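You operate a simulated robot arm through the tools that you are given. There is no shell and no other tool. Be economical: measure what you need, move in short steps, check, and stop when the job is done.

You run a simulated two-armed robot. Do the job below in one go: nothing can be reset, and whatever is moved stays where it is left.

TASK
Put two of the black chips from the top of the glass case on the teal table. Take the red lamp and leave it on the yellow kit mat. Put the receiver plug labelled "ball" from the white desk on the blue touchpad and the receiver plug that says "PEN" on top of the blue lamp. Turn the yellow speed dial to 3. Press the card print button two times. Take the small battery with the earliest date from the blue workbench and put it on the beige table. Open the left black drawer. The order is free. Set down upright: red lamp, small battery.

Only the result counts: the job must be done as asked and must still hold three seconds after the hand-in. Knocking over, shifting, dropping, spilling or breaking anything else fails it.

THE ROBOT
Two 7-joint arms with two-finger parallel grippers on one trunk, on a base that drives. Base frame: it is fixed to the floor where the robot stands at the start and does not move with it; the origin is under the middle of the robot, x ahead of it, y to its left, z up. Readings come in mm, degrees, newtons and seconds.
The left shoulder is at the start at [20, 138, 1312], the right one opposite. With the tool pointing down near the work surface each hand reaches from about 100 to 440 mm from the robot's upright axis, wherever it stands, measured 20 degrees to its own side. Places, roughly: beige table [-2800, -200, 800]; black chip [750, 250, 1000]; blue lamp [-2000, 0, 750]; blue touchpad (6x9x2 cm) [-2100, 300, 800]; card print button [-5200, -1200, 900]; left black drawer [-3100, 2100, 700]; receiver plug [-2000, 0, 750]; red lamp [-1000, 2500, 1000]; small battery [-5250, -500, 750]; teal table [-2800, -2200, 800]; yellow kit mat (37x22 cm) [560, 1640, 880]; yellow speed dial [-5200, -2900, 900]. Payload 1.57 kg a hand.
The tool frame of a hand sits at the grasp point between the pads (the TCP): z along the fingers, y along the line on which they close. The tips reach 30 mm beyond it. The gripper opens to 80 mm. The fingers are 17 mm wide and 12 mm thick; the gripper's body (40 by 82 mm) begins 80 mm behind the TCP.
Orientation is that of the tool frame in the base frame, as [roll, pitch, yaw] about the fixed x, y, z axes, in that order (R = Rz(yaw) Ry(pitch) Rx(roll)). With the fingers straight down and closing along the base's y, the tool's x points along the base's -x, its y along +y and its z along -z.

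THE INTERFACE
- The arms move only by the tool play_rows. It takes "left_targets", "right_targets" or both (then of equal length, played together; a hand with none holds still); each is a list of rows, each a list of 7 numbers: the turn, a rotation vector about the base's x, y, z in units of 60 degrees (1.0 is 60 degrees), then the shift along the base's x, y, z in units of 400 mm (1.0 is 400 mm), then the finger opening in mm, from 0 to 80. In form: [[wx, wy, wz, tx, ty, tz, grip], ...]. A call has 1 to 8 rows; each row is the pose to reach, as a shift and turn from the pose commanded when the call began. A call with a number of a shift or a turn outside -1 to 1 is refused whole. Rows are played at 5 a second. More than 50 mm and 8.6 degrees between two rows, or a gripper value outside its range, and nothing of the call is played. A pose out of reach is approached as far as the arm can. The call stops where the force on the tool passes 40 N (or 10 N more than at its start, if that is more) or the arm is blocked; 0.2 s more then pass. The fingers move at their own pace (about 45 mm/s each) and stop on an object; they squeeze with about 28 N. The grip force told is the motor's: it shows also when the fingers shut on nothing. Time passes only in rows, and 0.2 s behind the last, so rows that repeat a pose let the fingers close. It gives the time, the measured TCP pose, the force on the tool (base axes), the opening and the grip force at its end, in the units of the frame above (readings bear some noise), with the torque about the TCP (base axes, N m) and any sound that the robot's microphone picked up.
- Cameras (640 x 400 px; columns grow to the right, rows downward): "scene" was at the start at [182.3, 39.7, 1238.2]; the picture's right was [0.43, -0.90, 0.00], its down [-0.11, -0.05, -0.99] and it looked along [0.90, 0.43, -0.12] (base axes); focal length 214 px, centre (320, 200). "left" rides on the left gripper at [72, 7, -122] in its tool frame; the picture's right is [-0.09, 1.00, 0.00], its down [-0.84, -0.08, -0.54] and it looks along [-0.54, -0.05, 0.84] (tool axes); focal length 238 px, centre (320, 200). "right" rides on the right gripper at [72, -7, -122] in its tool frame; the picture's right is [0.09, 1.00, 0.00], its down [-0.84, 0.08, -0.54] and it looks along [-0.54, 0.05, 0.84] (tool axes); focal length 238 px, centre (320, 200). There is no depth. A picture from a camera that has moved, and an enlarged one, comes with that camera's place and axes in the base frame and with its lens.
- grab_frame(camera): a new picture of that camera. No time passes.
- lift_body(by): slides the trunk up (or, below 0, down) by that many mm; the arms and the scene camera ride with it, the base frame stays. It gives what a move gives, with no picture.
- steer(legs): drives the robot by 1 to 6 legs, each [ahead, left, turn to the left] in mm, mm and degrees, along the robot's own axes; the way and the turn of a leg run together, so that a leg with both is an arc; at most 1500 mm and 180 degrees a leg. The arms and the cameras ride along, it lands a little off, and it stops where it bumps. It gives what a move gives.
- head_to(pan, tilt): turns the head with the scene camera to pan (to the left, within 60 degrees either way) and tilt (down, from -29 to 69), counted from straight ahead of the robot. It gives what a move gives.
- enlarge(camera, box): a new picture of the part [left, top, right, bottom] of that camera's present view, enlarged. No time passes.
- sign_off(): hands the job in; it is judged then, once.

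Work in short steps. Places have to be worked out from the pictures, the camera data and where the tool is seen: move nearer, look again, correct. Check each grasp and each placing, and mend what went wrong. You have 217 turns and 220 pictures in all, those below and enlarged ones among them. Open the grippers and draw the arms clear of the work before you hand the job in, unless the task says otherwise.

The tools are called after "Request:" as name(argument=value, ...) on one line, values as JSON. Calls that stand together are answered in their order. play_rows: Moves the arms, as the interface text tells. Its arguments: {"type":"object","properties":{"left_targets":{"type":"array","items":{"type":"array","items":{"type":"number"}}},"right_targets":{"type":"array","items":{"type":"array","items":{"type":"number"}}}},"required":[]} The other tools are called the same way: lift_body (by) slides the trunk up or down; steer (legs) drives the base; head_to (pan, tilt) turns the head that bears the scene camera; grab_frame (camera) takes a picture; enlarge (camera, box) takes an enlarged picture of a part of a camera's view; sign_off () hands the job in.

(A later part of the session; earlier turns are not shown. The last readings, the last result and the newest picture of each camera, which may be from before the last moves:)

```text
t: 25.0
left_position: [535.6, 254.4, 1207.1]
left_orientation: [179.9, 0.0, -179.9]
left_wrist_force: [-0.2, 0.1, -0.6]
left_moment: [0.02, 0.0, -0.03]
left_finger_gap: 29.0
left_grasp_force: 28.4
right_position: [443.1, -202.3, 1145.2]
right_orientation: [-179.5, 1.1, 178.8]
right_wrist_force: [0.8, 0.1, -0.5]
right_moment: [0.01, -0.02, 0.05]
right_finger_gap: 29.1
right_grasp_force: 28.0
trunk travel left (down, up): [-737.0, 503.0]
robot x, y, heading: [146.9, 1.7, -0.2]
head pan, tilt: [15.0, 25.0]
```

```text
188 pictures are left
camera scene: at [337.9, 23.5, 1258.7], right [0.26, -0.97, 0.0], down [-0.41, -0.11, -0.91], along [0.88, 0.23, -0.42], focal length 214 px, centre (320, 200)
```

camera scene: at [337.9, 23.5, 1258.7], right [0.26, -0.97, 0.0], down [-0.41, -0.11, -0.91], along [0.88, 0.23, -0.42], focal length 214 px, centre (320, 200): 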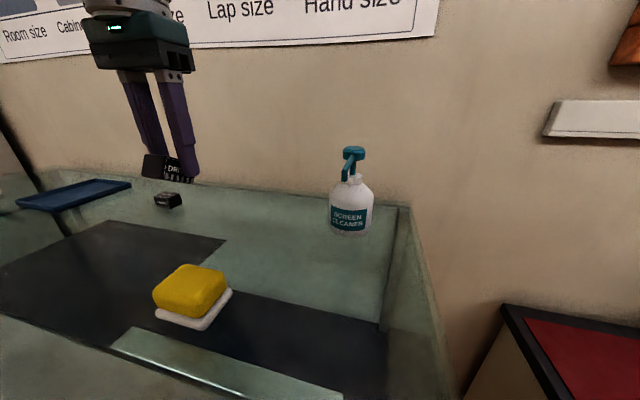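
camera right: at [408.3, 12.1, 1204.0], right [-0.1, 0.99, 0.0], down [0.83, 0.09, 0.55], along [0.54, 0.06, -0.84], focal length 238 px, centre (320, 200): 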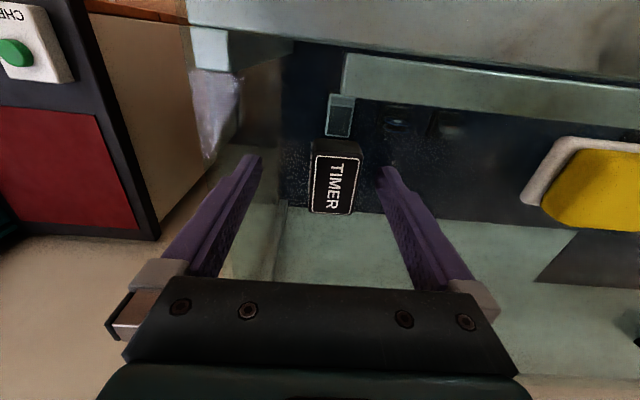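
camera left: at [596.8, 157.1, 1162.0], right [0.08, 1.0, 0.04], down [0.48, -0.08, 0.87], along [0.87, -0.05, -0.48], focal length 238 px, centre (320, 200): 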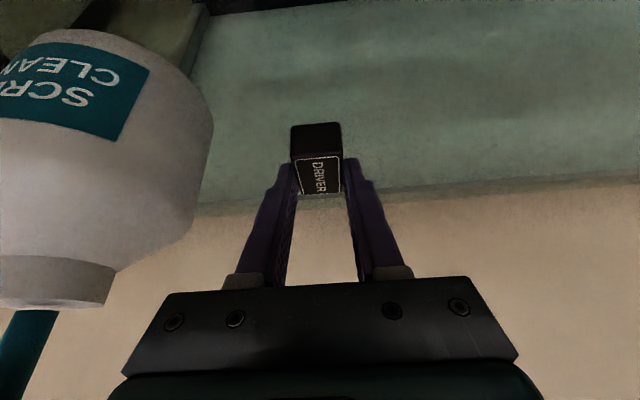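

Both chips held. I back off 450 mm and turn to face the room's rear, then look.

Request:
steer(legs=[[-500, 0, 0], [0, 0, 90], [0, 0, 90]])

Request:
head_to(pan=0, tilt=12)

Request:
grab_frame(camera="scene")

Request:
head_to(pan=50, tilt=12)

Request:
grab_frame(camera="scene")

Request:
head_to(pan=-55, tilt=12)

Request:
grab_frame(camera="scene")

```text
t: 35.5
left_position: [-763.2, -231.4, 1207.7]
left_orientation: [-180.0, 0.1, -3.2]
left_wrist_force: [-0.2, -0.3, 0.5]
left_moment: [-0.03, 0.02, 0.02]
left_finger_gap: 28.8
left_grasp_force: 28.2
right_position: [-642.3, 219.4, 1146.8]
right_orientation: [-179.6, 1.1, -4.5]
right_wrist_force: [-0.5, -0.4, -1.2]
right_moment: [0.0, 0.02, -0.02]
right_finger_gap: 28.8
right_grasp_force: 27.9
trunk travel left (down, up): [-737.0, 503.0]
robot x, y, heading: [-359.6, -3.2, 177.0]
head pan, tilt: [15.0, 25.0]
```

```text
t: 36.2
left_position: [-762.2, -232.1, 1207.6]
left_orientation: [179.9, 0.1, -3.3]
left_wrist_force: [-0.7, 0.5, 0.5]
left_moment: [-0.02, 0.0, -0.02]
left_finger_gap: 29.1
left_grasp_force: 28.6
right_position: [-641.9, 219.4, 1146.0]
right_orientation: [-179.7, 1.0, -4.5]
right_wrist_force: [-0.2, 0.5, -0.3]
right_moment: [-0.04, 0.01, -0.02]
right_finger_gap: 28.8
right_grasp_force: 28.4
trunk travel left (down, up): [-737.0, 503.0]
robot x, y, heading: [-363.9, 2.8, 176.4]
head pan, tilt: [0.0, 12.0]
```

```text
187 pictures are left
camera scene: at [-554.3, 11.5, 1279.8], right [0.06, 1.0, 0.0], down [0.21, -0.01, -0.98], along [-0.98, 0.06, -0.21], focal length 214 px, centre (320, 200)
```

scene: 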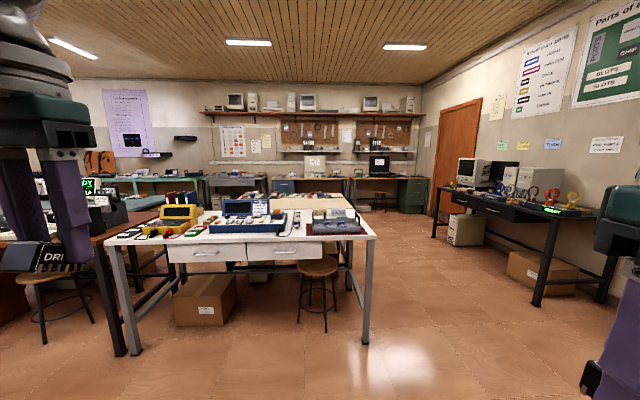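

```text
t: 37.4
left_position: [-761.6, -231.6, 1208.5]
left_orientation: [-180.0, 0.2, -3.3]
left_wrist_force: [-0.3, -0.3, -0.7]
left_moment: [-0.03, 0.04, -0.01]
left_finger_gap: 28.9
left_grasp_force: 27.7
right_position: [-640.8, 218.8, 1144.9]
right_orientation: [-179.6, 1.1, -4.5]
right_wrist_force: [0.3, -0.8, -0.2]
right_moment: [0.02, 0.01, -0.02]
right_finger_gap: 28.9
right_grasp_force: 27.8
trunk travel left (down, up): [-737.0, 503.0]
robot x, y, heading: [-359.6, 0.5, 176.5]
head pan, tilt: [50.0, 12.0]
```

```text
186 pictures are left
camera scene: at [-525.3, -61.7, 1279.9], right [-0.73, 0.69, 0.0], down [0.14, 0.15, -0.98], along [-0.67, -0.71, -0.21], focal length 214 px, centre (320, 200)
```

scene: 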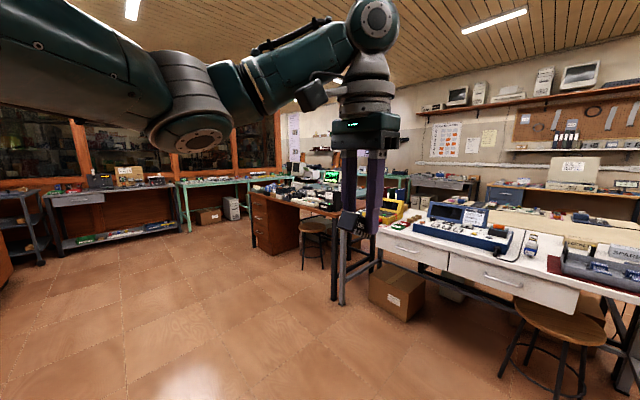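

```text
t: 39.2
left_position: [-761.6, -231.9, 1207.6]
left_orientation: [180.0, 0.0, -3.3]
left_wrist_force: [-0.2, 0.3, 0.2]
left_moment: [0.01, -0.01, -0.02]
left_finger_gap: 28.9
left_grasp_force: 27.9
right_position: [-642.3, 218.4, 1145.6]
right_orientation: [-179.5, 1.2, -4.5]
right_wrist_force: [0.1, 1.0, -0.9]
right_moment: [-0.01, -0.01, 0.01]
right_finger_gap: 28.9
right_grasp_force: 28.0
trunk travel left (down, up): [-737.0, 503.0]
robot x, y, heading: [-362.8, 2.4, 176.6]
head pan, tilt: [-55.0, 12.0]
```

```text
185 pictures are left
camera scene: at [-510.1, 85.4, 1279.9], right [0.85, 0.52, 0.0], down [0.11, -0.18, -0.98], along [-0.51, 0.83, -0.21], focal length 214 px, centre (320, 200)
```

scene: 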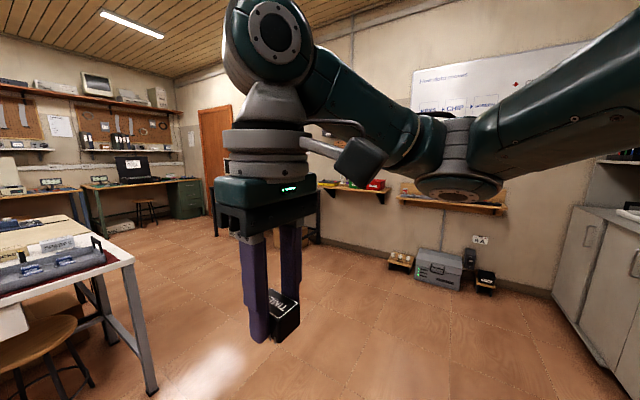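

The teal table should lie beyond the white desk on the left. I strafe along the open floor to about [-700,-2100] and look ahead.

Request:
steer(legs=[[0, 1100, 3], [300, 1000, 0]])

Request:
head_to(pan=0, tilt=15)

Request:
grab_frame(camera="scene")

```text
t: 49.8
left_position: [-1126.7, -2328.0, 1208.5]
left_orientation: [180.0, 0.1, -1.4]
left_wrist_force: [0.1, -0.5, -0.8]
left_moment: [-0.02, 0.01, 0.02]
left_finger_gap: 28.9
left_grasp_force: 28.1
right_position: [-1021.3, -1875.0, 1145.2]
right_orientation: [-179.6, 1.2, -2.7]
right_wrist_force: [-0.4, 0.1, -1.2]
right_moment: [0.01, -0.01, -0.04]
right_finger_gap: 28.8
right_grasp_force: 27.9
trunk travel left (down, up): [-737.0, 503.0]
robot x, y, heading: [-737.2, -2087.2, 178.3]
head pan, tilt: [-55.0, 12.0]
```

```text
t: 51.1
left_position: [-1127.9, -2327.9, 1207.8]
left_orientation: [-180.0, 0.1, -1.4]
left_wrist_force: [0.2, 0.1, -0.6]
left_moment: [0.02, 0.01, 0.0]
left_finger_gap: 28.7
left_grasp_force: 27.9
right_position: [-1021.7, -1874.3, 1145.5]
right_orientation: [-179.6, 1.1, -2.6]
right_wrist_force: [0.2, 0.1, -0.5]
right_moment: [0.0, 0.03, 0.0]
right_finger_gap: 28.8
right_grasp_force: 28.1
trunk travel left (down, up): [-737.0, 503.0]
robot x, y, heading: [-733.7, -2084.9, 178.5]
head pan, tilt: [0.0, 15.0]
```

```text
184 pictures are left
camera scene: at [-927.4, -2078.8, 1275.0], right [0.03, 1.0, 0.0], down [0.26, -0.01, -0.97], along [-0.97, 0.03, -0.26], focal length 214 px, centre (320, 200)
```

scene: 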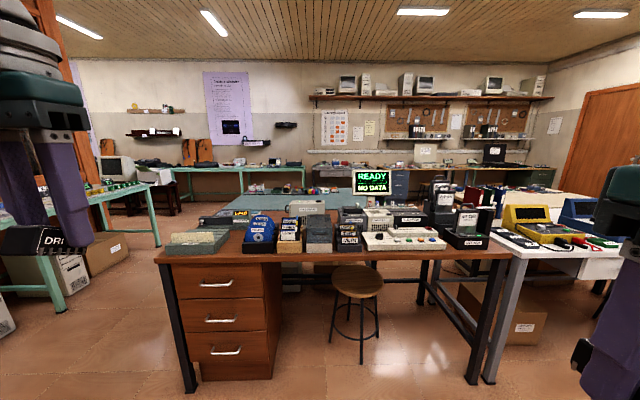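

The teal table lies behind the brown desk. I go around by the left corridor (y≈-3150), then look again.

Request:
steer(legs=[[0, 1070, 1], [1000, 0, 0], [900, 0, 0]])

Request:
head_to(pan=-45, tilt=20)

Request:
grab_frame(camera="scene")

```text
t: 65.8
left_position: [-3072.4, -3395.2, 1207.3]
left_orientation: [180.0, 0.1, -0.7]
left_wrist_force: [0.2, 1.7, -0.8]
left_moment: [-0.01, -0.05, 0.02]
left_finger_gap: 28.8
left_grasp_force: 28.3
right_position: [-2972.2, -2940.8, 1146.0]
right_orientation: [-179.5, 1.1, -1.9]
right_wrist_force: [-0.3, 0.2, -0.8]
right_moment: [0.0, -0.01, 0.01]
right_finger_gap: 28.8
right_grasp_force: 28.2
trunk travel left (down, up): [-737.0, 503.0]
robot x, y, heading: [-2679.5, -3145.1, 179.3]
head pan, tilt: [0.0, 15.0]
```

```text
t: 67.0
left_position: [-3071.6, -3396.7, 1208.0]
left_orientation: [180.0, 0.2, -0.6]
left_wrist_force: [-0.1, 0.2, -0.8]
left_moment: [0.02, 0.02, -0.01]
left_finger_gap: 28.8
left_grasp_force: 27.9
right_position: [-2972.4, -2941.1, 1144.9]
right_orientation: [-179.6, 1.1, -1.9]
right_wrist_force: [-0.2, -0.5, 0.5]
right_moment: [-0.01, 0.01, 0.01]
right_finger_gap: 28.9
right_grasp_force: 27.7
trunk travel left (down, up): [-737.0, 503.0]
robot x, y, heading: [-2685.9, -3149.7, 179.3]
head pan, tilt: [-45.0, 20.0]
```

```text
183 pictures are left
camera scene: at [-2847.5, -3078.7, 1266.9], right [0.72, 0.7, 0.0], down [0.24, -0.24, -0.94], along [-0.66, 0.67, -0.34], focal length 214 px, centre (320, 200)
```

scene: 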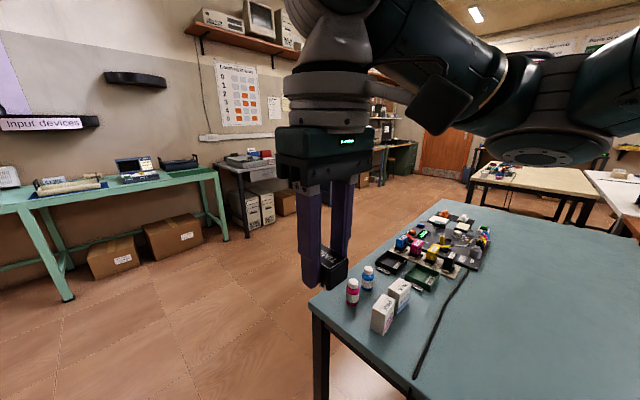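

The teal table is free to the right of the cable, around [-2750,-2600]. I turn right to face it and drive in.

Request:
steer(legs=[[0, 0, -89], [170, 60, 0]])

Request:
head_to(pan=0, tilt=40)

Request:
grab_frame(camera="scene")

```text
t: 72.3
left_position: [-2988.7, -2587.2, 1207.8]
left_orientation: [179.9, 0.0, -90.7]
left_wrist_force: [-0.3, 0.5, -1.0]
left_moment: [0.04, 0.0, -0.03]
left_finger_gap: 28.8
left_grasp_force: 28.4
right_position: [-2534.0, -2688.3, 1145.9]
right_orientation: [-179.6, 1.1, -92.0]
right_wrist_force: [-0.1, -0.5, -0.9]
right_moment: [0.01, -0.02, 0.0]
right_finger_gap: 28.8
right_grasp_force: 28.0
trunk travel left (down, up): [-737.0, 503.0]
robot x, y, heading: [-2738.8, -2980.1, 89.2]
head pan, tilt: [-45.0, 20.0]
```

```text
t: 73.4
left_position: [-2990.4, -2585.8, 1207.8]
left_orientation: [179.9, 0.0, -90.9]
left_wrist_force: [0.4, -0.1, -0.8]
left_moment: [-0.02, -0.03, 0.03]
left_finger_gap: 28.9
left_grasp_force: 28.1
right_position: [-2533.4, -2688.2, 1144.4]
right_orientation: [-179.6, 1.0, -91.9]
right_wrist_force: [-1.1, -0.7, -0.2]
right_moment: [0.0, 0.0, 0.01]
right_finger_gap: 29.1
right_grasp_force: 27.7
trunk travel left (down, up): [-737.0, 503.0]
robot x, y, heading: [-2745.3, -2980.9, 89.0]
head pan, tilt: [0.0, 40.0]
```

```text
182 pictures are left
camera scene: at [-2737.9, -2793.9, 1235.5], right [1.0, -0.01, 0.0], down [-0.01, -0.64, -0.77], along [0.01, 0.77, -0.64], focal length 214 px, centre (320, 200)
```

scene: 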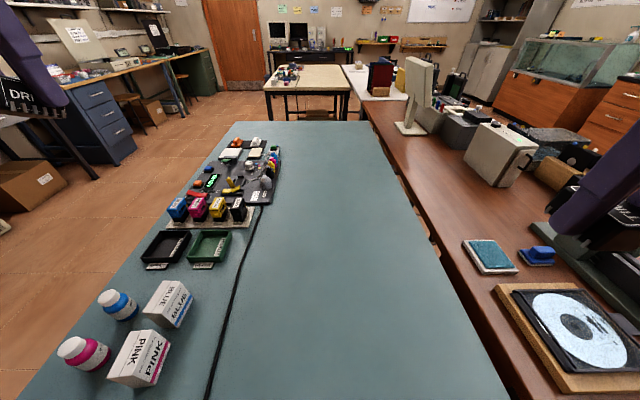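

Free teal area spans x −2900..−2490. I lower the trunk 230 mm and bring the hands over placing spots: right to [-2640,-2610], left to [-2850,-2580] with tool re-tilted 28° forward so DRIVER lands flat.

Request:
lift_body(by=-200)

Request:
play_rows(left_targets=[[0.1, 0, 0, 0.04, 0, -0.08, 10], [0.2, 0, 0, 0.1, 0, -0.15, 10], [0.3, 0, 0, 0.18, 0.01, -0.2, 10], [0.4, 0, 0, 0.27, 0.01, -0.25, 10], [0.47, 0, 0, 0.35, 0.01, -0.3, 10]], right_targets=[[0, 0, 0, -0.05, 0.04, 0, 10], [0, 0, 0, -0.1, 0.08, 0, 10], [0, 0, 0, -0.16, 0.12, 0, 10], [0, 0, 0, -0.22, 0.16, 0, 10], [0, 0, 0, -0.27, 0.19, 0, 10]])

Request:
grab_frame(camera="scene")

Request:
grab_frame(camera="right")

```text
t: 75.6
left_position: [-2989.0, -2588.0, 1007.4]
left_orientation: [179.9, 0.0, -90.6]
left_wrist_force: [-0.2, 0.2, 0.1]
left_moment: [-0.02, -0.02, 0.01]
left_finger_gap: 28.7
left_grasp_force: 27.4
right_position: [-2533.4, -2688.0, 945.8]
right_orientation: [-179.6, 1.1, -92.0]
right_wrist_force: [0.5, -0.9, 0.4]
right_moment: [-0.03, -0.02, 0.03]
right_finger_gap: 28.7
right_grasp_force: 27.9
trunk travel left (down, up): [-537.0, 703.0]
robot x, y, heading: [-2741.3, -2978.7, 89.1]
head pan, tilt: [0.0, 40.0]
```

```text
t: 76.8
left_position: [-2848.5, -2584.1, 887.7]
left_orientation: [179.7, 28.4, -90.6]
left_wrist_force: [0.2, 0.3, 0.4]
left_moment: [-0.02, 0.02, 0.01]
left_finger_gap: 29.1
left_grasp_force: 28.3
right_position: [-2642.3, -2613.7, 945.5]
right_orientation: [-179.5, 1.2, -91.9]
right_wrist_force: [-0.3, -1.2, -0.1]
right_moment: [-0.03, -0.03, 0.01]
right_finger_gap: 29.0
right_grasp_force: 27.6
trunk travel left (down, up): [-537.0, 703.0]
robot x, y, heading: [-2742.4, -2975.3, 89.0]
head pan, tilt: [0.0, 40.0]
```

```text
181 pictures are left
camera scene: at [-2737.8, -2794.0, 1035.4], right [1.0, -0.01, 0.0], down [-0.01, -0.64, -0.77], along [0.01, 0.77, -0.64], focal length 214 px, centre (320, 200)
```

scene: 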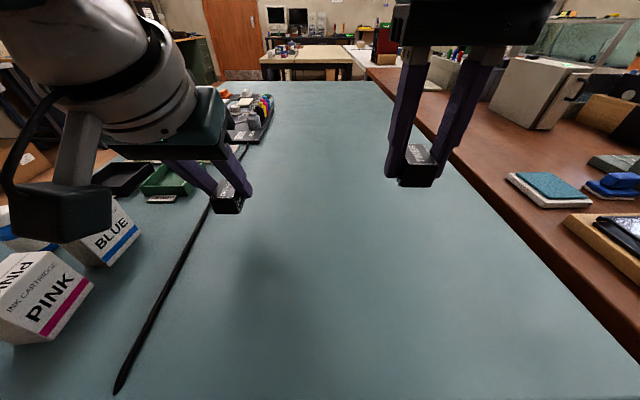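

```text
180 pictures are left
camera right: at [-2639.4, -2687.4, 1066.2], right [-1.0, -0.06, -0.01], down [-0.05, 0.83, 0.56], along [-0.03, 0.56, -0.83], focal length 238 px, centre (320, 200)
```

right: 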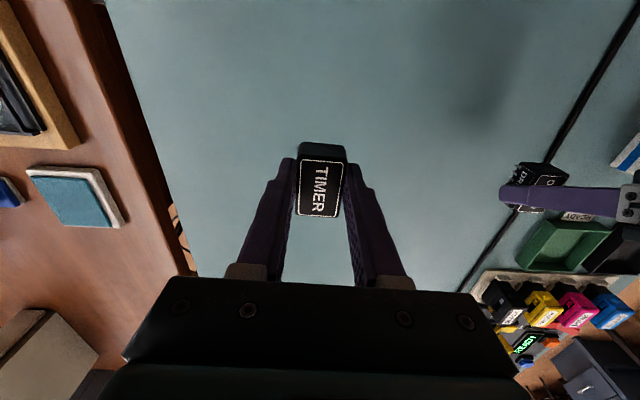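

I lower the right chip in small steps until contact.

Request:
play_rows(right_targets=[[0, 0, 0, 0, 0, -0.1, 10], [0, 0, 0, 0, 0, -0.2, 10], [0, 0, 0, 0, 0, -0.22, 10], [0, 0, 0, 0, 0, -0.235, 10], [0, 0, 0, 0, 0, -0.25, 10], [0, 0, 0, 0, 0, -0.262, 10], [0, 0, 0, 0, 0, -0.274, 10], [0, 0, 0, 0, 0, -0.286, 10]])

Request:
grab_frame(camera="scene")

```text
t: 78.6
left_position: [-2848.9, -2585.1, 887.9]
left_orientation: [179.5, 28.2, -90.8]
left_wrist_force: [0.0, -0.3, 0.3]
left_moment: [0.02, -0.04, 0.03]
left_finger_gap: 29.0
left_grasp_force: 27.9
right_position: [-2641.5, -2612.1, 831.3]
right_orientation: [-179.7, 1.2, -91.9]
right_wrist_force: [0.3, -0.8, 4.1]
right_moment: [-0.09, 0.07, 0.05]
right_finger_gap: 29.0
right_grasp_force: 28.3
trunk travel left (down, up): [-537.0, 703.0]
robot x, y, heading: [-2736.7, -2977.8, 89.2]
head pan, tilt: [0.0, 40.0]
```

```text
179 pictures are left
camera scene: at [-2737.9, -2793.9, 1035.6], right [1.0, -0.01, 0.0], down [-0.01, -0.64, -0.77], along [0.01, 0.77, -0.64], focal length 214 px, centre (320, 200)
```

scene: 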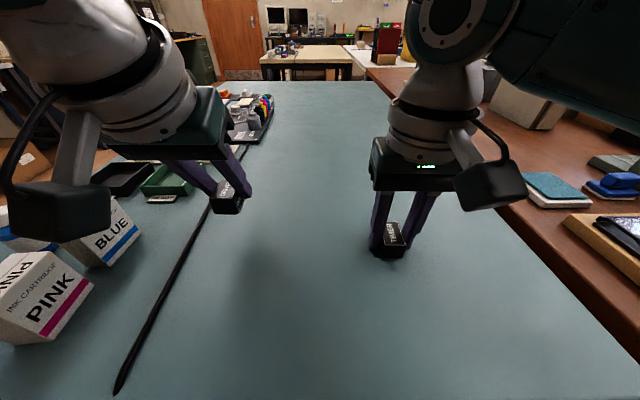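

TIMER touches the table softly. I release it, lift the right hand, and lower the left chip in steps.

Request:
play_rows(right_targets=[[0, 0, 0, 0, 0, 0, 20], [0, 0, 0, 0, 0, 0, 50], [0, 0, 0, 0, 0, 0, 60], [0, 0, 0, 0, 0, 0.08, 60], [0, 0, 0, 0, 0, 0.18, 60], [0, 0, 0, 0, 0, 0.28, 60]], left_targets=[[0, 0, 0, 0, 0, -0.04, 10], [0, 0, 0, 0, 0, -0.08, 10], [0, 0, 0, 0, 0, -0.095, 10], [0, 0, 0, 0, 0, -0.11, 10], [0, 0, 0, 0, 0, -0.12, 10], [0, 0, 0, 0, 0, -0.13, 10]])

Request:
grab_frame(camera="scene")

Request:
grab_frame(camera="left")

```text
t: 80.0
left_position: [-2850.1, -2585.6, 834.4]
left_orientation: [179.6, 28.3, -90.9]
left_wrist_force: [-0.5, -1.2, 0.0]
left_moment: [0.01, -0.01, -0.01]
left_finger_gap: 29.0
left_grasp_force: 27.8
right_position: [-2641.0, -2609.9, 942.5]
right_orientation: [-179.6, 1.0, -92.0]
right_wrist_force: [0.4, 0.3, 1.2]
right_moment: [-0.04, -0.01, -0.02]
right_finger_gap: 59.8
right_grasp_force: 0.0
trunk travel left (down, up): [-537.0, 703.0]
robot x, y, heading: [-2738.8, -2976.9, 89.3]
head pan, tilt: [0.0, 40.0]
```

```text
178 pictures are left
camera scene: at [-2737.8, -2793.7, 1035.4], right [1.0, -0.01, 0.0], down [-0.01, -0.64, -0.77], along [0.01, 0.77, -0.64], focal length 214 px, centre (320, 200)
```

scene: 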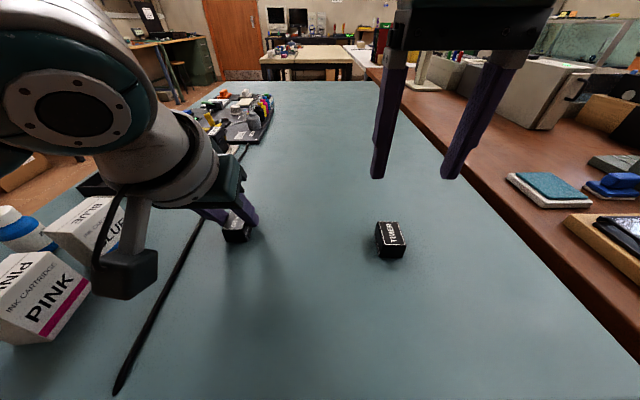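

```text
177 pictures are left
camera left: at [-2857.4, -2704.9, 909.5], right [-0.99, 0.09, 0.05], down [0.09, 0.48, 0.87], along [0.06, 0.87, -0.48], focal length 238 px, centre (320, 200)
```

left: 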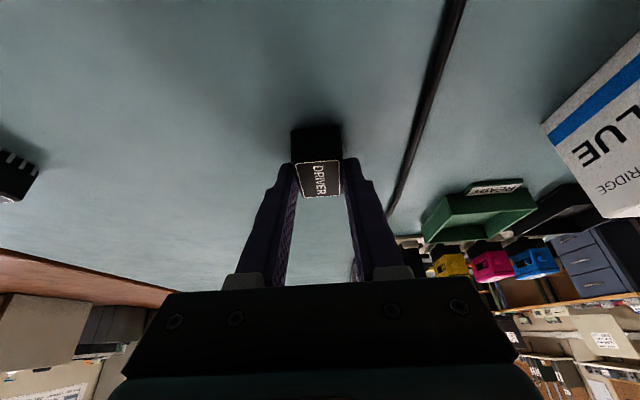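

DRIVER is almost at the table; a few more 2–3 mm steps, then release.

Request:
play_rows(left_targets=[[0, 0, 0, 0, 0, -0.007, 10], [0, 0, 0, 0, 0, -0.012, 10], [0, 0, 0, 0, 0, -0.012, 10]])

Request:
enlarge(camera="scene", box=[190, 190, 290, 260])

```text
t: 80.8
left_position: [-2851.6, -2582.1, 831.5]
left_orientation: [179.7, 28.6, -90.7]
left_wrist_force: [-0.9, -3.4, 24.9]
left_moment: [0.2, -0.07, -0.01]
left_finger_gap: 29.1
left_grasp_force: 28.1
right_position: [-2641.6, -2608.0, 942.3]
right_orientation: [-179.7, 1.1, -91.9]
right_wrist_force: [0.0, 0.1, -0.4]
right_moment: [0.0, 0.0, 0.01]
right_finger_gap: 60.5
right_grasp_force: 0.1
trunk travel left (down, up): [-537.0, 703.0]
robot x, y, heading: [-2742.4, -2977.0, 89.1]
head pan, tilt: [0.0, 40.0]
```

```text
5.71 times, centred on (240, 225) of scene
camera zoom: at [-2738.6, -2792.9, 1035.8], right [1.0, -0.01, 0.0], down [-0.01, -0.64, -0.77], along [0.01, 0.77, -0.64], focal length 1226 px, centre (777, 57)
```

zoom: 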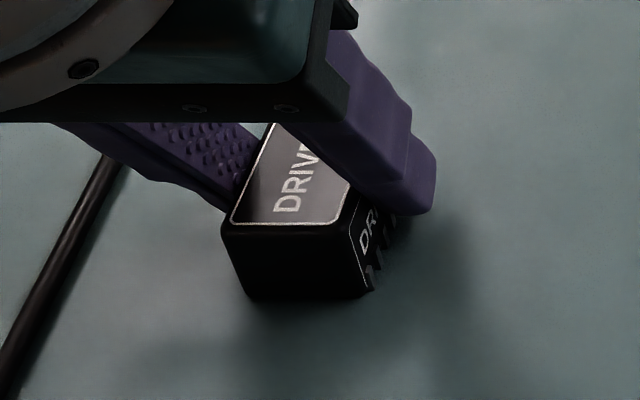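

Contact 25 N, chip flat. I open and withdraw the left hand up/back along its axis.

Request:
play_rows(left_targets=[[0, 0, 0, 0, 0, 0.004, 25], [0, 0, 0, 0, 0, 0.004, 46], [0, 0, 0, 0, 0, 0.004, 50], [0, 0, 0, 0, -0.04, 0.08, 50], [-0.1, 0, 0, 0, -0.08, 0.18, 50], [-0.2, 0, 0, 0, -0.08, 0.28, 50], [-0.33, 0, 0, -0.05, -0.08, 0.37, 50], [-0.47, 0, 0, -0.1, -0.08, 0.45, 60]])

Request:
grab_frame(camera="scene")

```text
t: 82.6
left_position: [-2889.8, -2615.3, 1010.0]
left_orientation: [179.8, 0.0, -90.6]
left_wrist_force: [-0.4, -0.6, 0.7]
left_moment: [0.02, -0.01, -0.03]
left_finger_gap: 60.0
left_grasp_force: 0.0
right_position: [-2640.7, -2609.2, 942.4]
right_orientation: [-179.7, 1.1, -91.9]
right_wrist_force: [-0.2, -0.2, 0.1]
right_moment: [-0.02, 0.02, -0.03]
right_finger_gap: 60.1
right_grasp_force: 0.1
trunk travel left (down, up): [-537.0, 703.0]
robot x, y, heading: [-2741.2, -2981.4, 89.3]
head pan, tilt: [0.0, 40.0]
```

```text
175 pictures are left
camera scene: at [-2738.2, -2793.6, 1035.5], right [1.0, -0.01, 0.0], down [-0.01, -0.64, -0.77], along [0.01, 0.77, -0.64], focal length 214 px, centre (320, 200)
```

scene: 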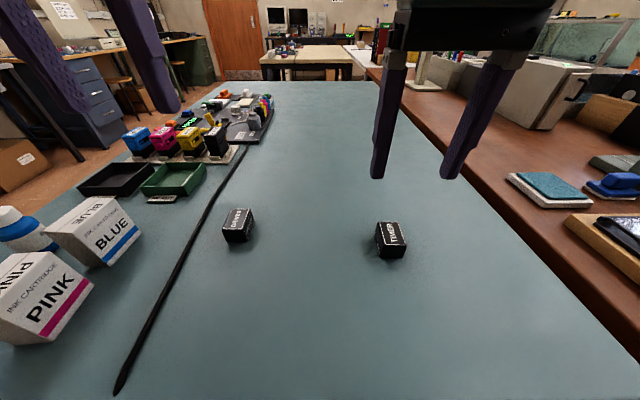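

Both chips stand on the teal table. Next the speed dial: back off, turn left and drive toward [-4200,-3000].

Request:
steer(legs=[[-200, 0, 0], [0, 0, 90], [1300, 0, 0]])

Request:
head_to(pan=0, tilt=8)

Request:
grab_frame(camera="scene")

```text
t: 94.2
left_position: [-4415.5, -3293.9, 1009.3]
left_orientation: [179.9, 0.1, -1.8]
left_wrist_force: [-0.2, 0.3, 0.3]
left_moment: [0.01, 0.0, 0.0]
left_finger_gap: 59.9
left_grasp_force: 0.1
right_position: [-4415.8, -3044.4, 941.8]
right_orientation: [-179.6, 1.1, -2.9]
right_wrist_force: [0.9, -0.2, -0.1]
right_moment: [0.02, 0.02, 0.01]
right_finger_gap: 59.9
right_grasp_force: 0.1
trunk travel left (down, up): [-537.0, 703.0]
robot x, y, heading: [-4049.1, -3147.4, 178.3]
head pan, tilt: [0.0, 40.0]
```

```text
t: 95.2
left_position: [-4414.9, -3293.1, 1010.5]
left_orientation: [179.9, 0.0, -1.7]
left_wrist_force: [0.0, 0.2, -0.6]
left_moment: [0.0, 0.0, -0.05]
left_finger_gap: 60.1
left_grasp_force: 0.1
right_position: [-4415.2, -3046.0, 941.7]
right_orientation: [-179.5, 1.2, -2.9]
right_wrist_force: [0.2, 0.5, 0.0]
right_moment: [-0.02, -0.03, 0.02]
right_finger_gap: 59.8
right_grasp_force: 0.0
trunk travel left (down, up): [-537.0, 703.0]
robot x, y, heading: [-4052.8, -3150.5, 178.3]
head pan, tilt: [0.0, 8.0]
```

```text
174 pictures are left
camera scene: at [-4242.9, -3144.8, 1086.3], right [0.03, 1.0, 0.0], down [0.14, 0.0, -0.99], along [-0.99, 0.03, -0.14], focal length 214 px, centre (320, 200)
```

scene: 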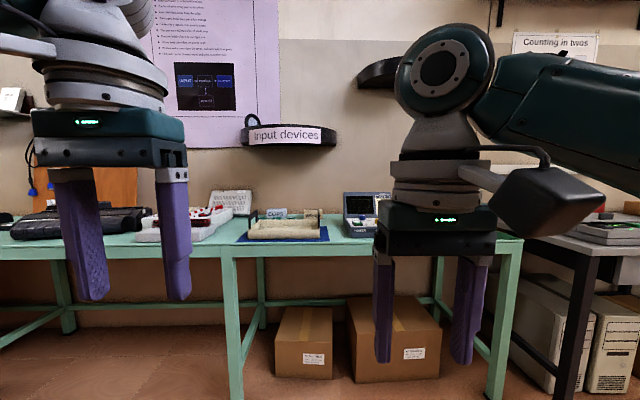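

I enlarge the devices on the desk to find the yellow dial.

Request:
enlarge(camera="scene", box=[190, 175, 400, 260])

Request:
head_to(pan=25, tilt=8)

Request:
grab_frame(camera="scene")

Request:
head_to(pan=-35, tilt=8)

Request:
grab_frame(camera="scene")

```text
3.05 times, centred on (295, 218) of scene
camera zoom: at [-4242.9, -3144.8, 1086.3], right [0.03, 1.0, 0.0], down [0.14, 0.0, -0.99], along [-0.99, 0.03, -0.14], focal length 654 px, centre (396, 147)
```

zoom: 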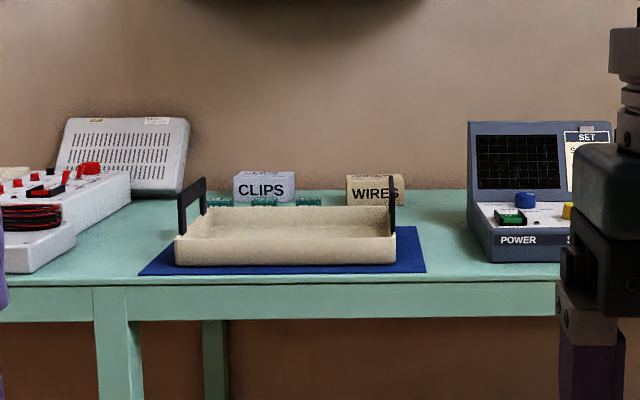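

```text
t: 96.0
left_position: [-4415.6, -3293.6, 1010.1]
left_orientation: [179.9, -0.1, -1.7]
left_wrist_force: [-0.3, -0.5, 0.5]
left_moment: [-0.03, 0.0, -0.02]
left_finger_gap: 59.8
left_grasp_force: 0.1
right_position: [-4416.5, -3045.5, 943.2]
right_orientation: [-179.6, 1.1, -2.9]
right_wrist_force: [-0.3, 0.2, 0.0]
right_moment: [0.03, -0.02, -0.02]
right_finger_gap: 59.9
right_grasp_force: 0.0
trunk travel left (down, up): [-537.0, 703.0]
robot x, y, heading: [-4047.5, -3152.5, 178.2]
head pan, tilt: [25.0, 8.0]
```

```text
172 pictures are left
camera scene: at [-4235.5, -3184.1, 1086.4], right [-0.39, 0.92, 0.0], down [0.13, 0.05, -0.99], along [-0.91, -0.39, -0.14], focal length 214 px, centre (320, 200)
```

scene: 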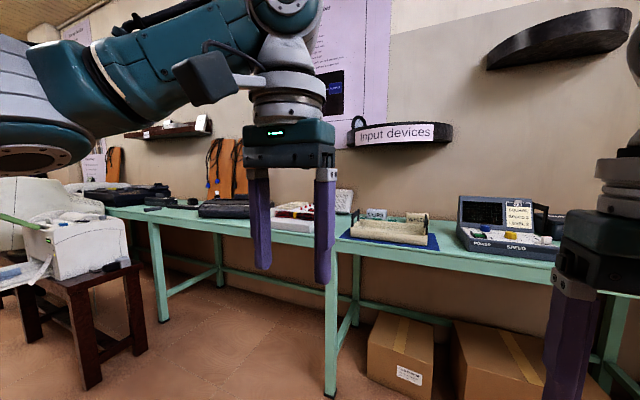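

```text
t: 97.3
left_position: [-4415.0, -3292.6, 1009.9]
left_orientation: [179.9, 0.0, -1.8]
left_wrist_force: [-0.1, -1.2, 0.2]
left_moment: [-0.04, 0.02, 0.0]
left_finger_gap: 59.9
left_grasp_force: 0.0
right_position: [-4415.8, -3044.7, 942.3]
right_orientation: [-179.6, 1.2, -2.9]
right_wrist_force: [0.1, 0.2, -0.5]
right_moment: [0.01, -0.02, 0.01]
right_finger_gap: 60.0
right_grasp_force: 0.0
trunk travel left (down, up): [-537.0, 703.0]
robot x, y, heading: [-4054.0, -3154.3, 178.1]
head pan, tilt: [-35.0, 8.0]
```

```text
171 pictures are left
camera scene: at [-4224.6, -3092.3, 1086.4], right [0.6, 0.8, 0.0], down [0.11, -0.08, -0.99], along [-0.79, 0.59, -0.14], focal length 214 px, centre (320, 200)
```

scene: 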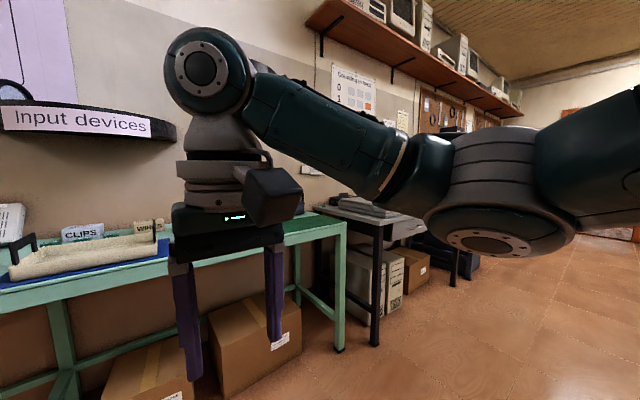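

The yellow SPEED dial is on the small console at ~[-5120,-2880,870]. I raise the trunk 200 mm and drive nearer with a slight right shift.

Request:
lift_body(by=200)

Request:
steer(legs=[[550, -150, 2]])

Request:
head_to(pan=-12, tilt=35)

Request:
grab_frame(camera="scene")

Request:
grab_frame(camera="right")

```text
t: 99.5
left_position: [-4416.1, -3293.6, 1210.0]
left_orientation: [179.8, 0.0, -1.7]
left_wrist_force: [-0.6, -0.7, -0.5]
left_moment: [0.01, -0.01, -0.01]
left_finger_gap: 60.0
left_grasp_force: 0.1
right_position: [-4416.1, -3045.2, 1142.3]
right_orientation: [-179.5, 1.1, -2.8]
right_wrist_force: [-0.3, -0.9, 0.3]
right_moment: [0.01, -0.02, 0.0]
right_finger_gap: 60.0
right_grasp_force: 0.0
trunk travel left (down, up): [-737.0, 503.0]
robot x, y, heading: [-4049.6, -3149.7, 178.2]
head pan, tilt: [-35.0, 8.0]
```

```text
t: 102.7
left_position: [-4951.1, -3149.0, 1209.5]
left_orientation: [179.9, 0.0, 0.3]
left_wrist_force: [0.1, -0.6, 0.1]
left_moment: [0.01, 0.04, 0.01]
left_finger_gap: 59.9
left_grasp_force: 0.1
right_position: [-4960.1, -2901.2, 1141.9]
right_orientation: [-179.6, 1.0, -0.8]
right_wrist_force: [0.4, -0.6, 0.0]
right_moment: [0.02, 0.02, -0.03]
right_finger_gap: 59.8
right_grasp_force: 0.0
trunk travel left (down, up): [-737.0, 503.0]
robot x, y, heading: [-4592.0, -2995.9, -179.9]
head pan, tilt: [-35.0, 8.0]
```

```text
t: 103.7
left_position: [-4950.2, -3150.1, 1209.3]
left_orientation: [180.0, 0.1, 0.2]
left_wrist_force: [0.1, -1.0, 0.1]
left_moment: [0.0, -0.01, 0.03]
left_finger_gap: 60.0
left_grasp_force: 0.0
right_position: [-4961.2, -2902.7, 1142.5]
right_orientation: [-179.6, 1.1, -0.9]
right_wrist_force: [-1.0, -0.9, -0.1]
right_moment: [0.02, 0.01, -0.01]
right_finger_gap: 60.1
right_grasp_force: 0.0
trunk travel left (down, up): [-737.0, 503.0]
robot x, y, heading: [-4588.3, -2994.1, -179.9]
head pan, tilt: [-12.0, 35.0]
```

```text
170 pictures are left
camera scene: at [-4777.4, -2976.4, 1243.1], right [0.21, 0.98, 0.0], down [0.56, -0.12, -0.82], along [-0.8, 0.17, -0.57], focal length 214 px, centre (320, 200)
```

scene: 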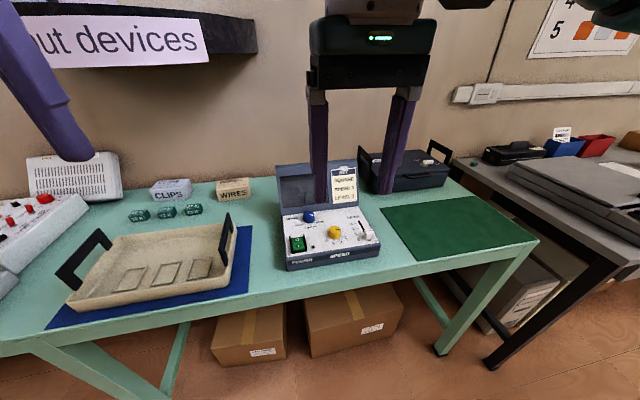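

```text
169 pictures are left
camera right: at [-4886.2, -2897.2, 1263.2], right [0.08, -1.0, -0.01], down [-0.83, -0.07, 0.56], along [-0.56, -0.04, -0.83], focal length 238 px, centre (320, 200)
```

right: 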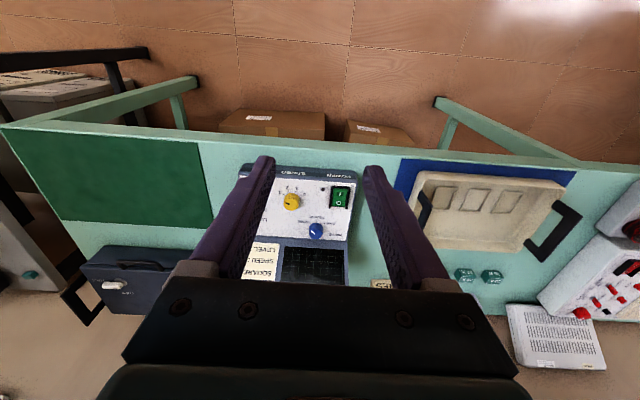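

The console is clear now; I zoom in on the panel.

Request:
enlarge(camera="right", box=[256, 160, 368, 250])

Request:
enlarge(camera="scene", box=[270, 160, 390, 270])

```text
4.44 times, centred on (312, 205) of right
camera zoom: at [-4886.2, -2897.2, 1263.2], right [0.08, -1.0, -0.01], down [-0.83, -0.07, 0.56], along [-0.56, -0.04, -0.83], focal length 1059 px, centre (356, 178)
```

zoom: 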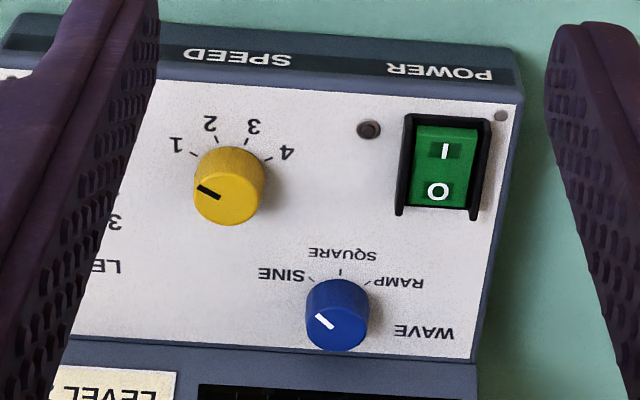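

```text
3.64 times, centred on (330, 215) of scene
camera zoom: at [-4777.4, -2976.4, 1243.1], right [0.21, 0.98, 0.0], down [0.56, -0.12, -0.82], along [-0.8, 0.17, -0.57], focal length 780 px, centre (284, 146)
```

zoom: 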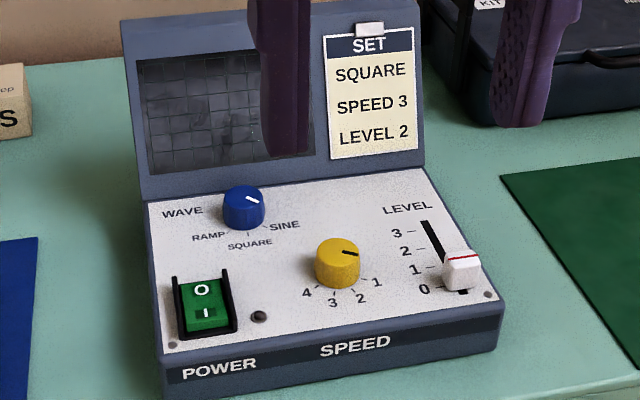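

Indicator is at 1; target 3 is ~88° clockwise seen from above. Knob top ≈[-5139,-2863,903], panel z≈875 with ~6° slope. I drive 225 mm nearer and position the right hand above with a slight forward tilt.

Request:
steer(legs=[[225, 0, 0]])

Request:
play_rows(right_targets=[[0, 0.083, 0, 0.06, 0.05, 0, 60], [0, 0.083, 0, 0.12, 0.1, -0.05, 60], [0, 0.083, 0, 0.12, 0.1, -0.15, 60], [0, 0.083, 0, 0.12, 0.1, -0.25, 60]])

Request:
grab_frame(camera="right")

Request:
grab_frame(camera="scene")

```text
t: 105.3
left_position: [-5172.3, -3150.0, 1211.1]
left_orientation: [179.9, -0.1, 0.4]
left_wrist_force: [0.4, -1.1, -0.6]
left_moment: [0.0, 0.0, -0.02]
left_finger_gap: 60.0
left_grasp_force: 0.0
right_position: [-5182.7, -2902.7, 1141.5]
right_orientation: [-179.6, 1.1, -0.9]
right_wrist_force: [0.5, -0.2, -0.7]
right_moment: [0.0, 0.0, -0.02]
right_finger_gap: 59.9
right_grasp_force: 0.0
trunk travel left (down, up): [-737.0, 503.0]
robot x, y, heading: [-4810.8, -2993.2, -179.7]
head pan, tilt: [-12.0, 35.0]
```

```text
t: 106.3
left_position: [-5172.9, -3150.8, 1210.3]
left_orientation: [-180.0, 0.0, 0.4]
left_wrist_force: [0.2, 0.0, -0.1]
left_moment: [-0.03, 0.05, 0.01]
left_finger_gap: 59.9
left_grasp_force: 0.1
right_position: [-5131.5, -2863.7, 1041.1]
right_orientation: [-179.7, 5.9, -0.8]
right_wrist_force: [0.5, -0.1, -0.3]
right_moment: [0.01, 0.0, 0.04]
right_finger_gap: 59.9
right_grasp_force: 0.0
trunk travel left (down, up): [-737.0, 503.0]
robot x, y, heading: [-4809.6, -2995.0, -179.7]
head pan, tilt: [-12.0, 35.0]
```

```text
166 pictures are left
camera right: at [-5048.3, -2858.6, 1154.8], right [0.08, -1.0, -0.02], down [-0.78, -0.07, 0.63], along [-0.63, -0.04, -0.78], focal length 238 px, centre (320, 200)
```

right: 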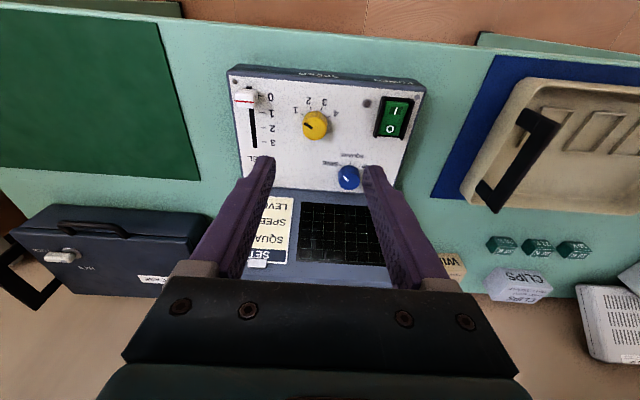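

```text
165 pictures are left
camera scene: at [-4999.3, -2977.6, 1243.0], right [0.2, 0.98, 0.0], down [0.56, -0.12, -0.82], along [-0.8, 0.17, -0.57], focal length 214 px, centre (320, 200)
```

scene: 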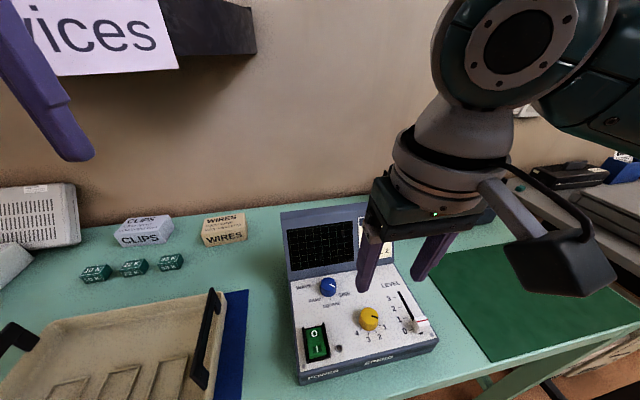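

Refined: knob ≈[-5156,-2861,886]. I move closer above it to verify.

Request:
play_rows(right_targets=[[0, 0, 0, -0.06, 0.006, -0.06, 50], [0, 0, 0, -0.06, 0.006, -0.16, 50], [0, 0, 0, -0.06, 0.006, -0.22, 50]])

Request:
grab_frame(camera="right")

Request:
enlarge(camera="scene", box=[280, 240, 460, 390])

```text
t: 107.2
left_position: [-5172.5, -3150.2, 1209.6]
left_orientation: [179.9, 0.0, 0.4]
left_wrist_force: [0.3, -0.1, -0.2]
left_moment: [0.02, -0.03, 0.01]
left_finger_gap: 59.8
left_grasp_force: 0.1
right_position: [-5157.7, -2859.3, 953.2]
right_orientation: [-179.8, 6.0, -0.8]
right_wrist_force: [0.1, 0.2, 0.3]
right_moment: [-0.02, 0.0, 0.01]
right_finger_gap: 50.2
right_grasp_force: 0.0
trunk travel left (down, up): [-737.0, 503.0]
robot x, y, heading: [-4810.6, -2994.4, -179.7]
head pan, tilt: [-12.0, 35.0]
```

```text
164 pictures are left
camera right: at [-5072.5, -2855.6, 1067.6], right [0.08, -1.0, -0.02], down [-0.78, -0.07, 0.63], along [-0.63, -0.04, -0.78], focal length 238 px, centre (320, 200)
```

right: 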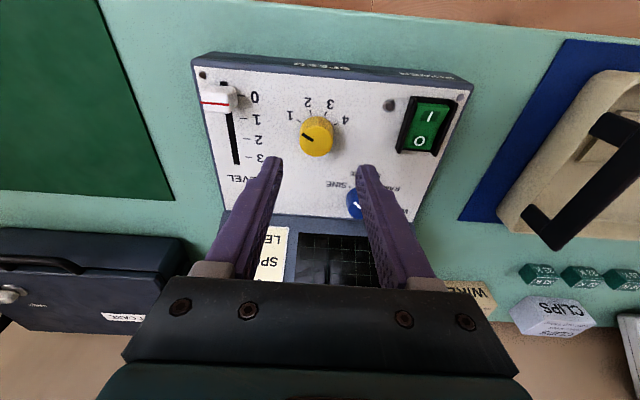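

```text
2.67 times, centred on (370, 315) of scene
camera zoom: at [-4999.3, -2977.6, 1243.0], right [0.2, 0.98, 0.0], down [0.56, -0.12, -0.82], along [-0.8, 0.17, -0.57], focal length 572 px, centre (187, -107)
```

zoom: 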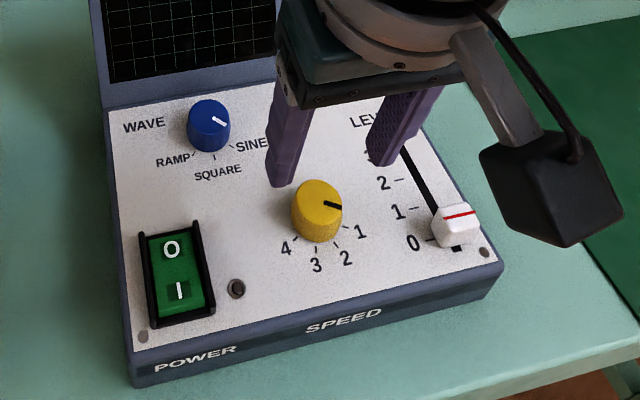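

The right camera puts the knob at ~[-5147,-2856,884]. I turn the hand +44° about the knob axis while centring above it.

Request:
play_rows(right_targets=[[0.012, 0, 0.122, 0.01, 0.002, 0, 50], [0.024, 0, 0.244, 0.02, 0.004, 0, 50], [0.036, 0, 0.366, 0.03, 0.006, 0, 50], [0.049, 0, 0.488, 0.03, 0.008, 0, 50], [0.061, 0, 0.61, 0.03, 0.008, -0.02, 50], [0.073, 0, 0.73, 0.03, 0.008, -0.05, 50]])

Request:
grab_frame(camera="right")

Request:
enlarge(camera="scene", box=[280, 240, 460, 390])

```text
t: 108.5
left_position: [-5173.1, -3150.7, 1208.9]
left_orientation: [179.9, 0.0, 0.4]
left_wrist_force: [-0.8, 0.4, -0.1]
left_moment: [0.01, 0.04, -0.02]
left_finger_gap: 60.3
left_grasp_force: 0.0
right_position: [-5146.0, -2857.1, 936.9]
right_orientation: [-175.7, 4.6, 43.4]
right_wrist_force: [-0.1, -0.4, 0.0]
right_moment: [-0.01, 0.02, 0.03]
right_finger_gap: 49.9
right_grasp_force: 0.1
trunk travel left (down, up): [-737.0, 503.0]
robot x, y, heading: [-4811.2, -2995.9, -179.6]
head pan, tilt: [-12.0, 35.0]
```

```text
162 pictures are left
camera right: at [-5085.6, -2803.2, 1051.6], right [0.74, -0.66, -0.08], down [-0.49, -0.63, 0.6], along [-0.45, -0.41, -0.8], focal length 238 px, centre (320, 200)
```

right: 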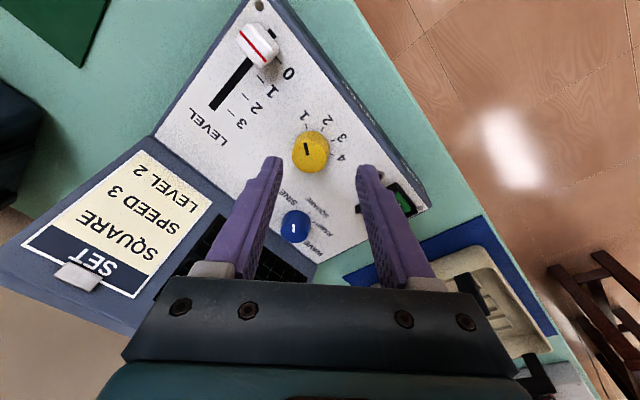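

```text
2.67 times, centred on (370, 315) of scene
camera zoom: at [-4999.3, -2977.6, 1243.0], right [0.2, 0.98, 0.0], down [0.56, -0.12, -0.82], along [-0.8, 0.17, -0.57], focal length 572 px, centre (187, -107)
```

zoom: 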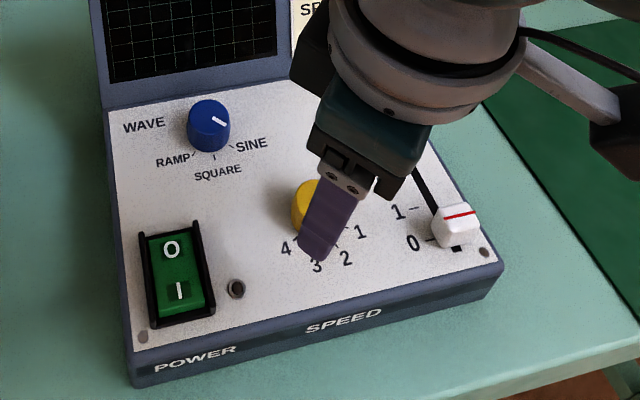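

The knob appears ~6 mm further +y. I correct and lower to z≈912, then look.

Request:
play_rows(right_targets=[[0, 0, 0, -0.005, 0.015, -0.02, 50], [0, 0, 0, -0.006, 0.015, -0.055, 50]])

Request:
enlarge(camera="right", box=[220, 90, 420, 215])

Request:
enlarge(camera="scene", box=[320, 270, 440, 350])

```text
t: 109.2
left_position: [-5170.9, -3150.4, 1209.7]
left_orientation: [179.9, -0.1, 0.3]
left_wrist_force: [0.8, -0.5, -0.6]
left_moment: [-0.03, 0.02, -0.01]
left_finger_gap: 60.0
left_grasp_force: 0.0
right_position: [-5147.4, -2850.3, 911.7]
right_orientation: [-175.6, 4.3, 43.3]
right_wrist_force: [-0.7, 0.9, 0.2]
right_moment: [-0.02, -0.02, 0.01]
right_finger_gap: 49.9
right_grasp_force: 0.0
trunk travel left (down, up): [-737.0, 503.0]
robot x, y, heading: [-4811.0, -2996.1, -179.9]
head pan, tilt: [-12.0, 35.0]
```

```text
3.20 times, centred on (320, 152) of right
camera zoom: at [-5087.8, -2796.4, 1028.7], right [0.74, -0.66, -0.08], down [-0.5, -0.63, 0.6], along [-0.45, -0.4, -0.8], focal length 763 px, centre (320, 352)
```

zoom: 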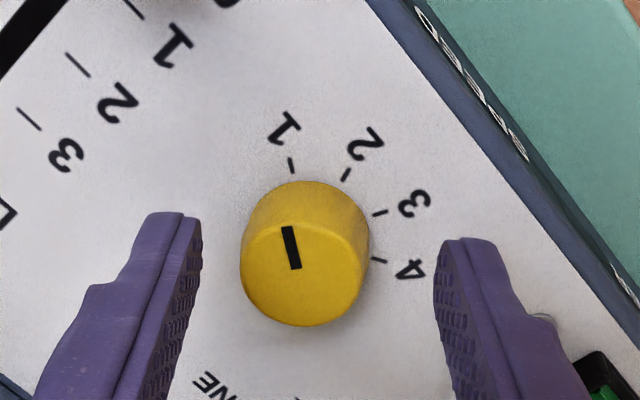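

```text
5.00 times, centred on (380, 310) of scene
camera zoom: at [-4999.3, -2977.6, 1243.0], right [0.2, 0.98, 0.0], down [0.56, -0.12, -0.82], along [-0.8, 0.17, -0.57], focal length 1072 px, centre (20, -350)
```

zoom: 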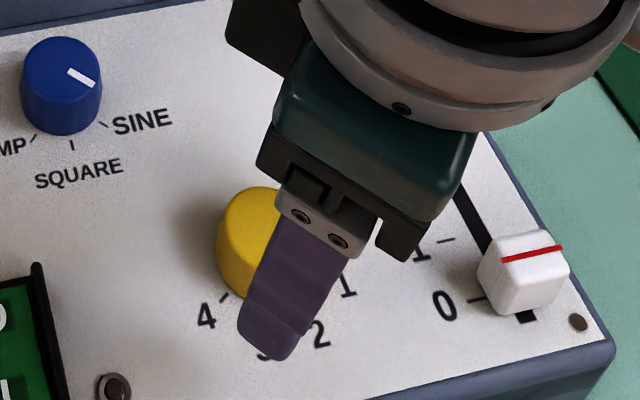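

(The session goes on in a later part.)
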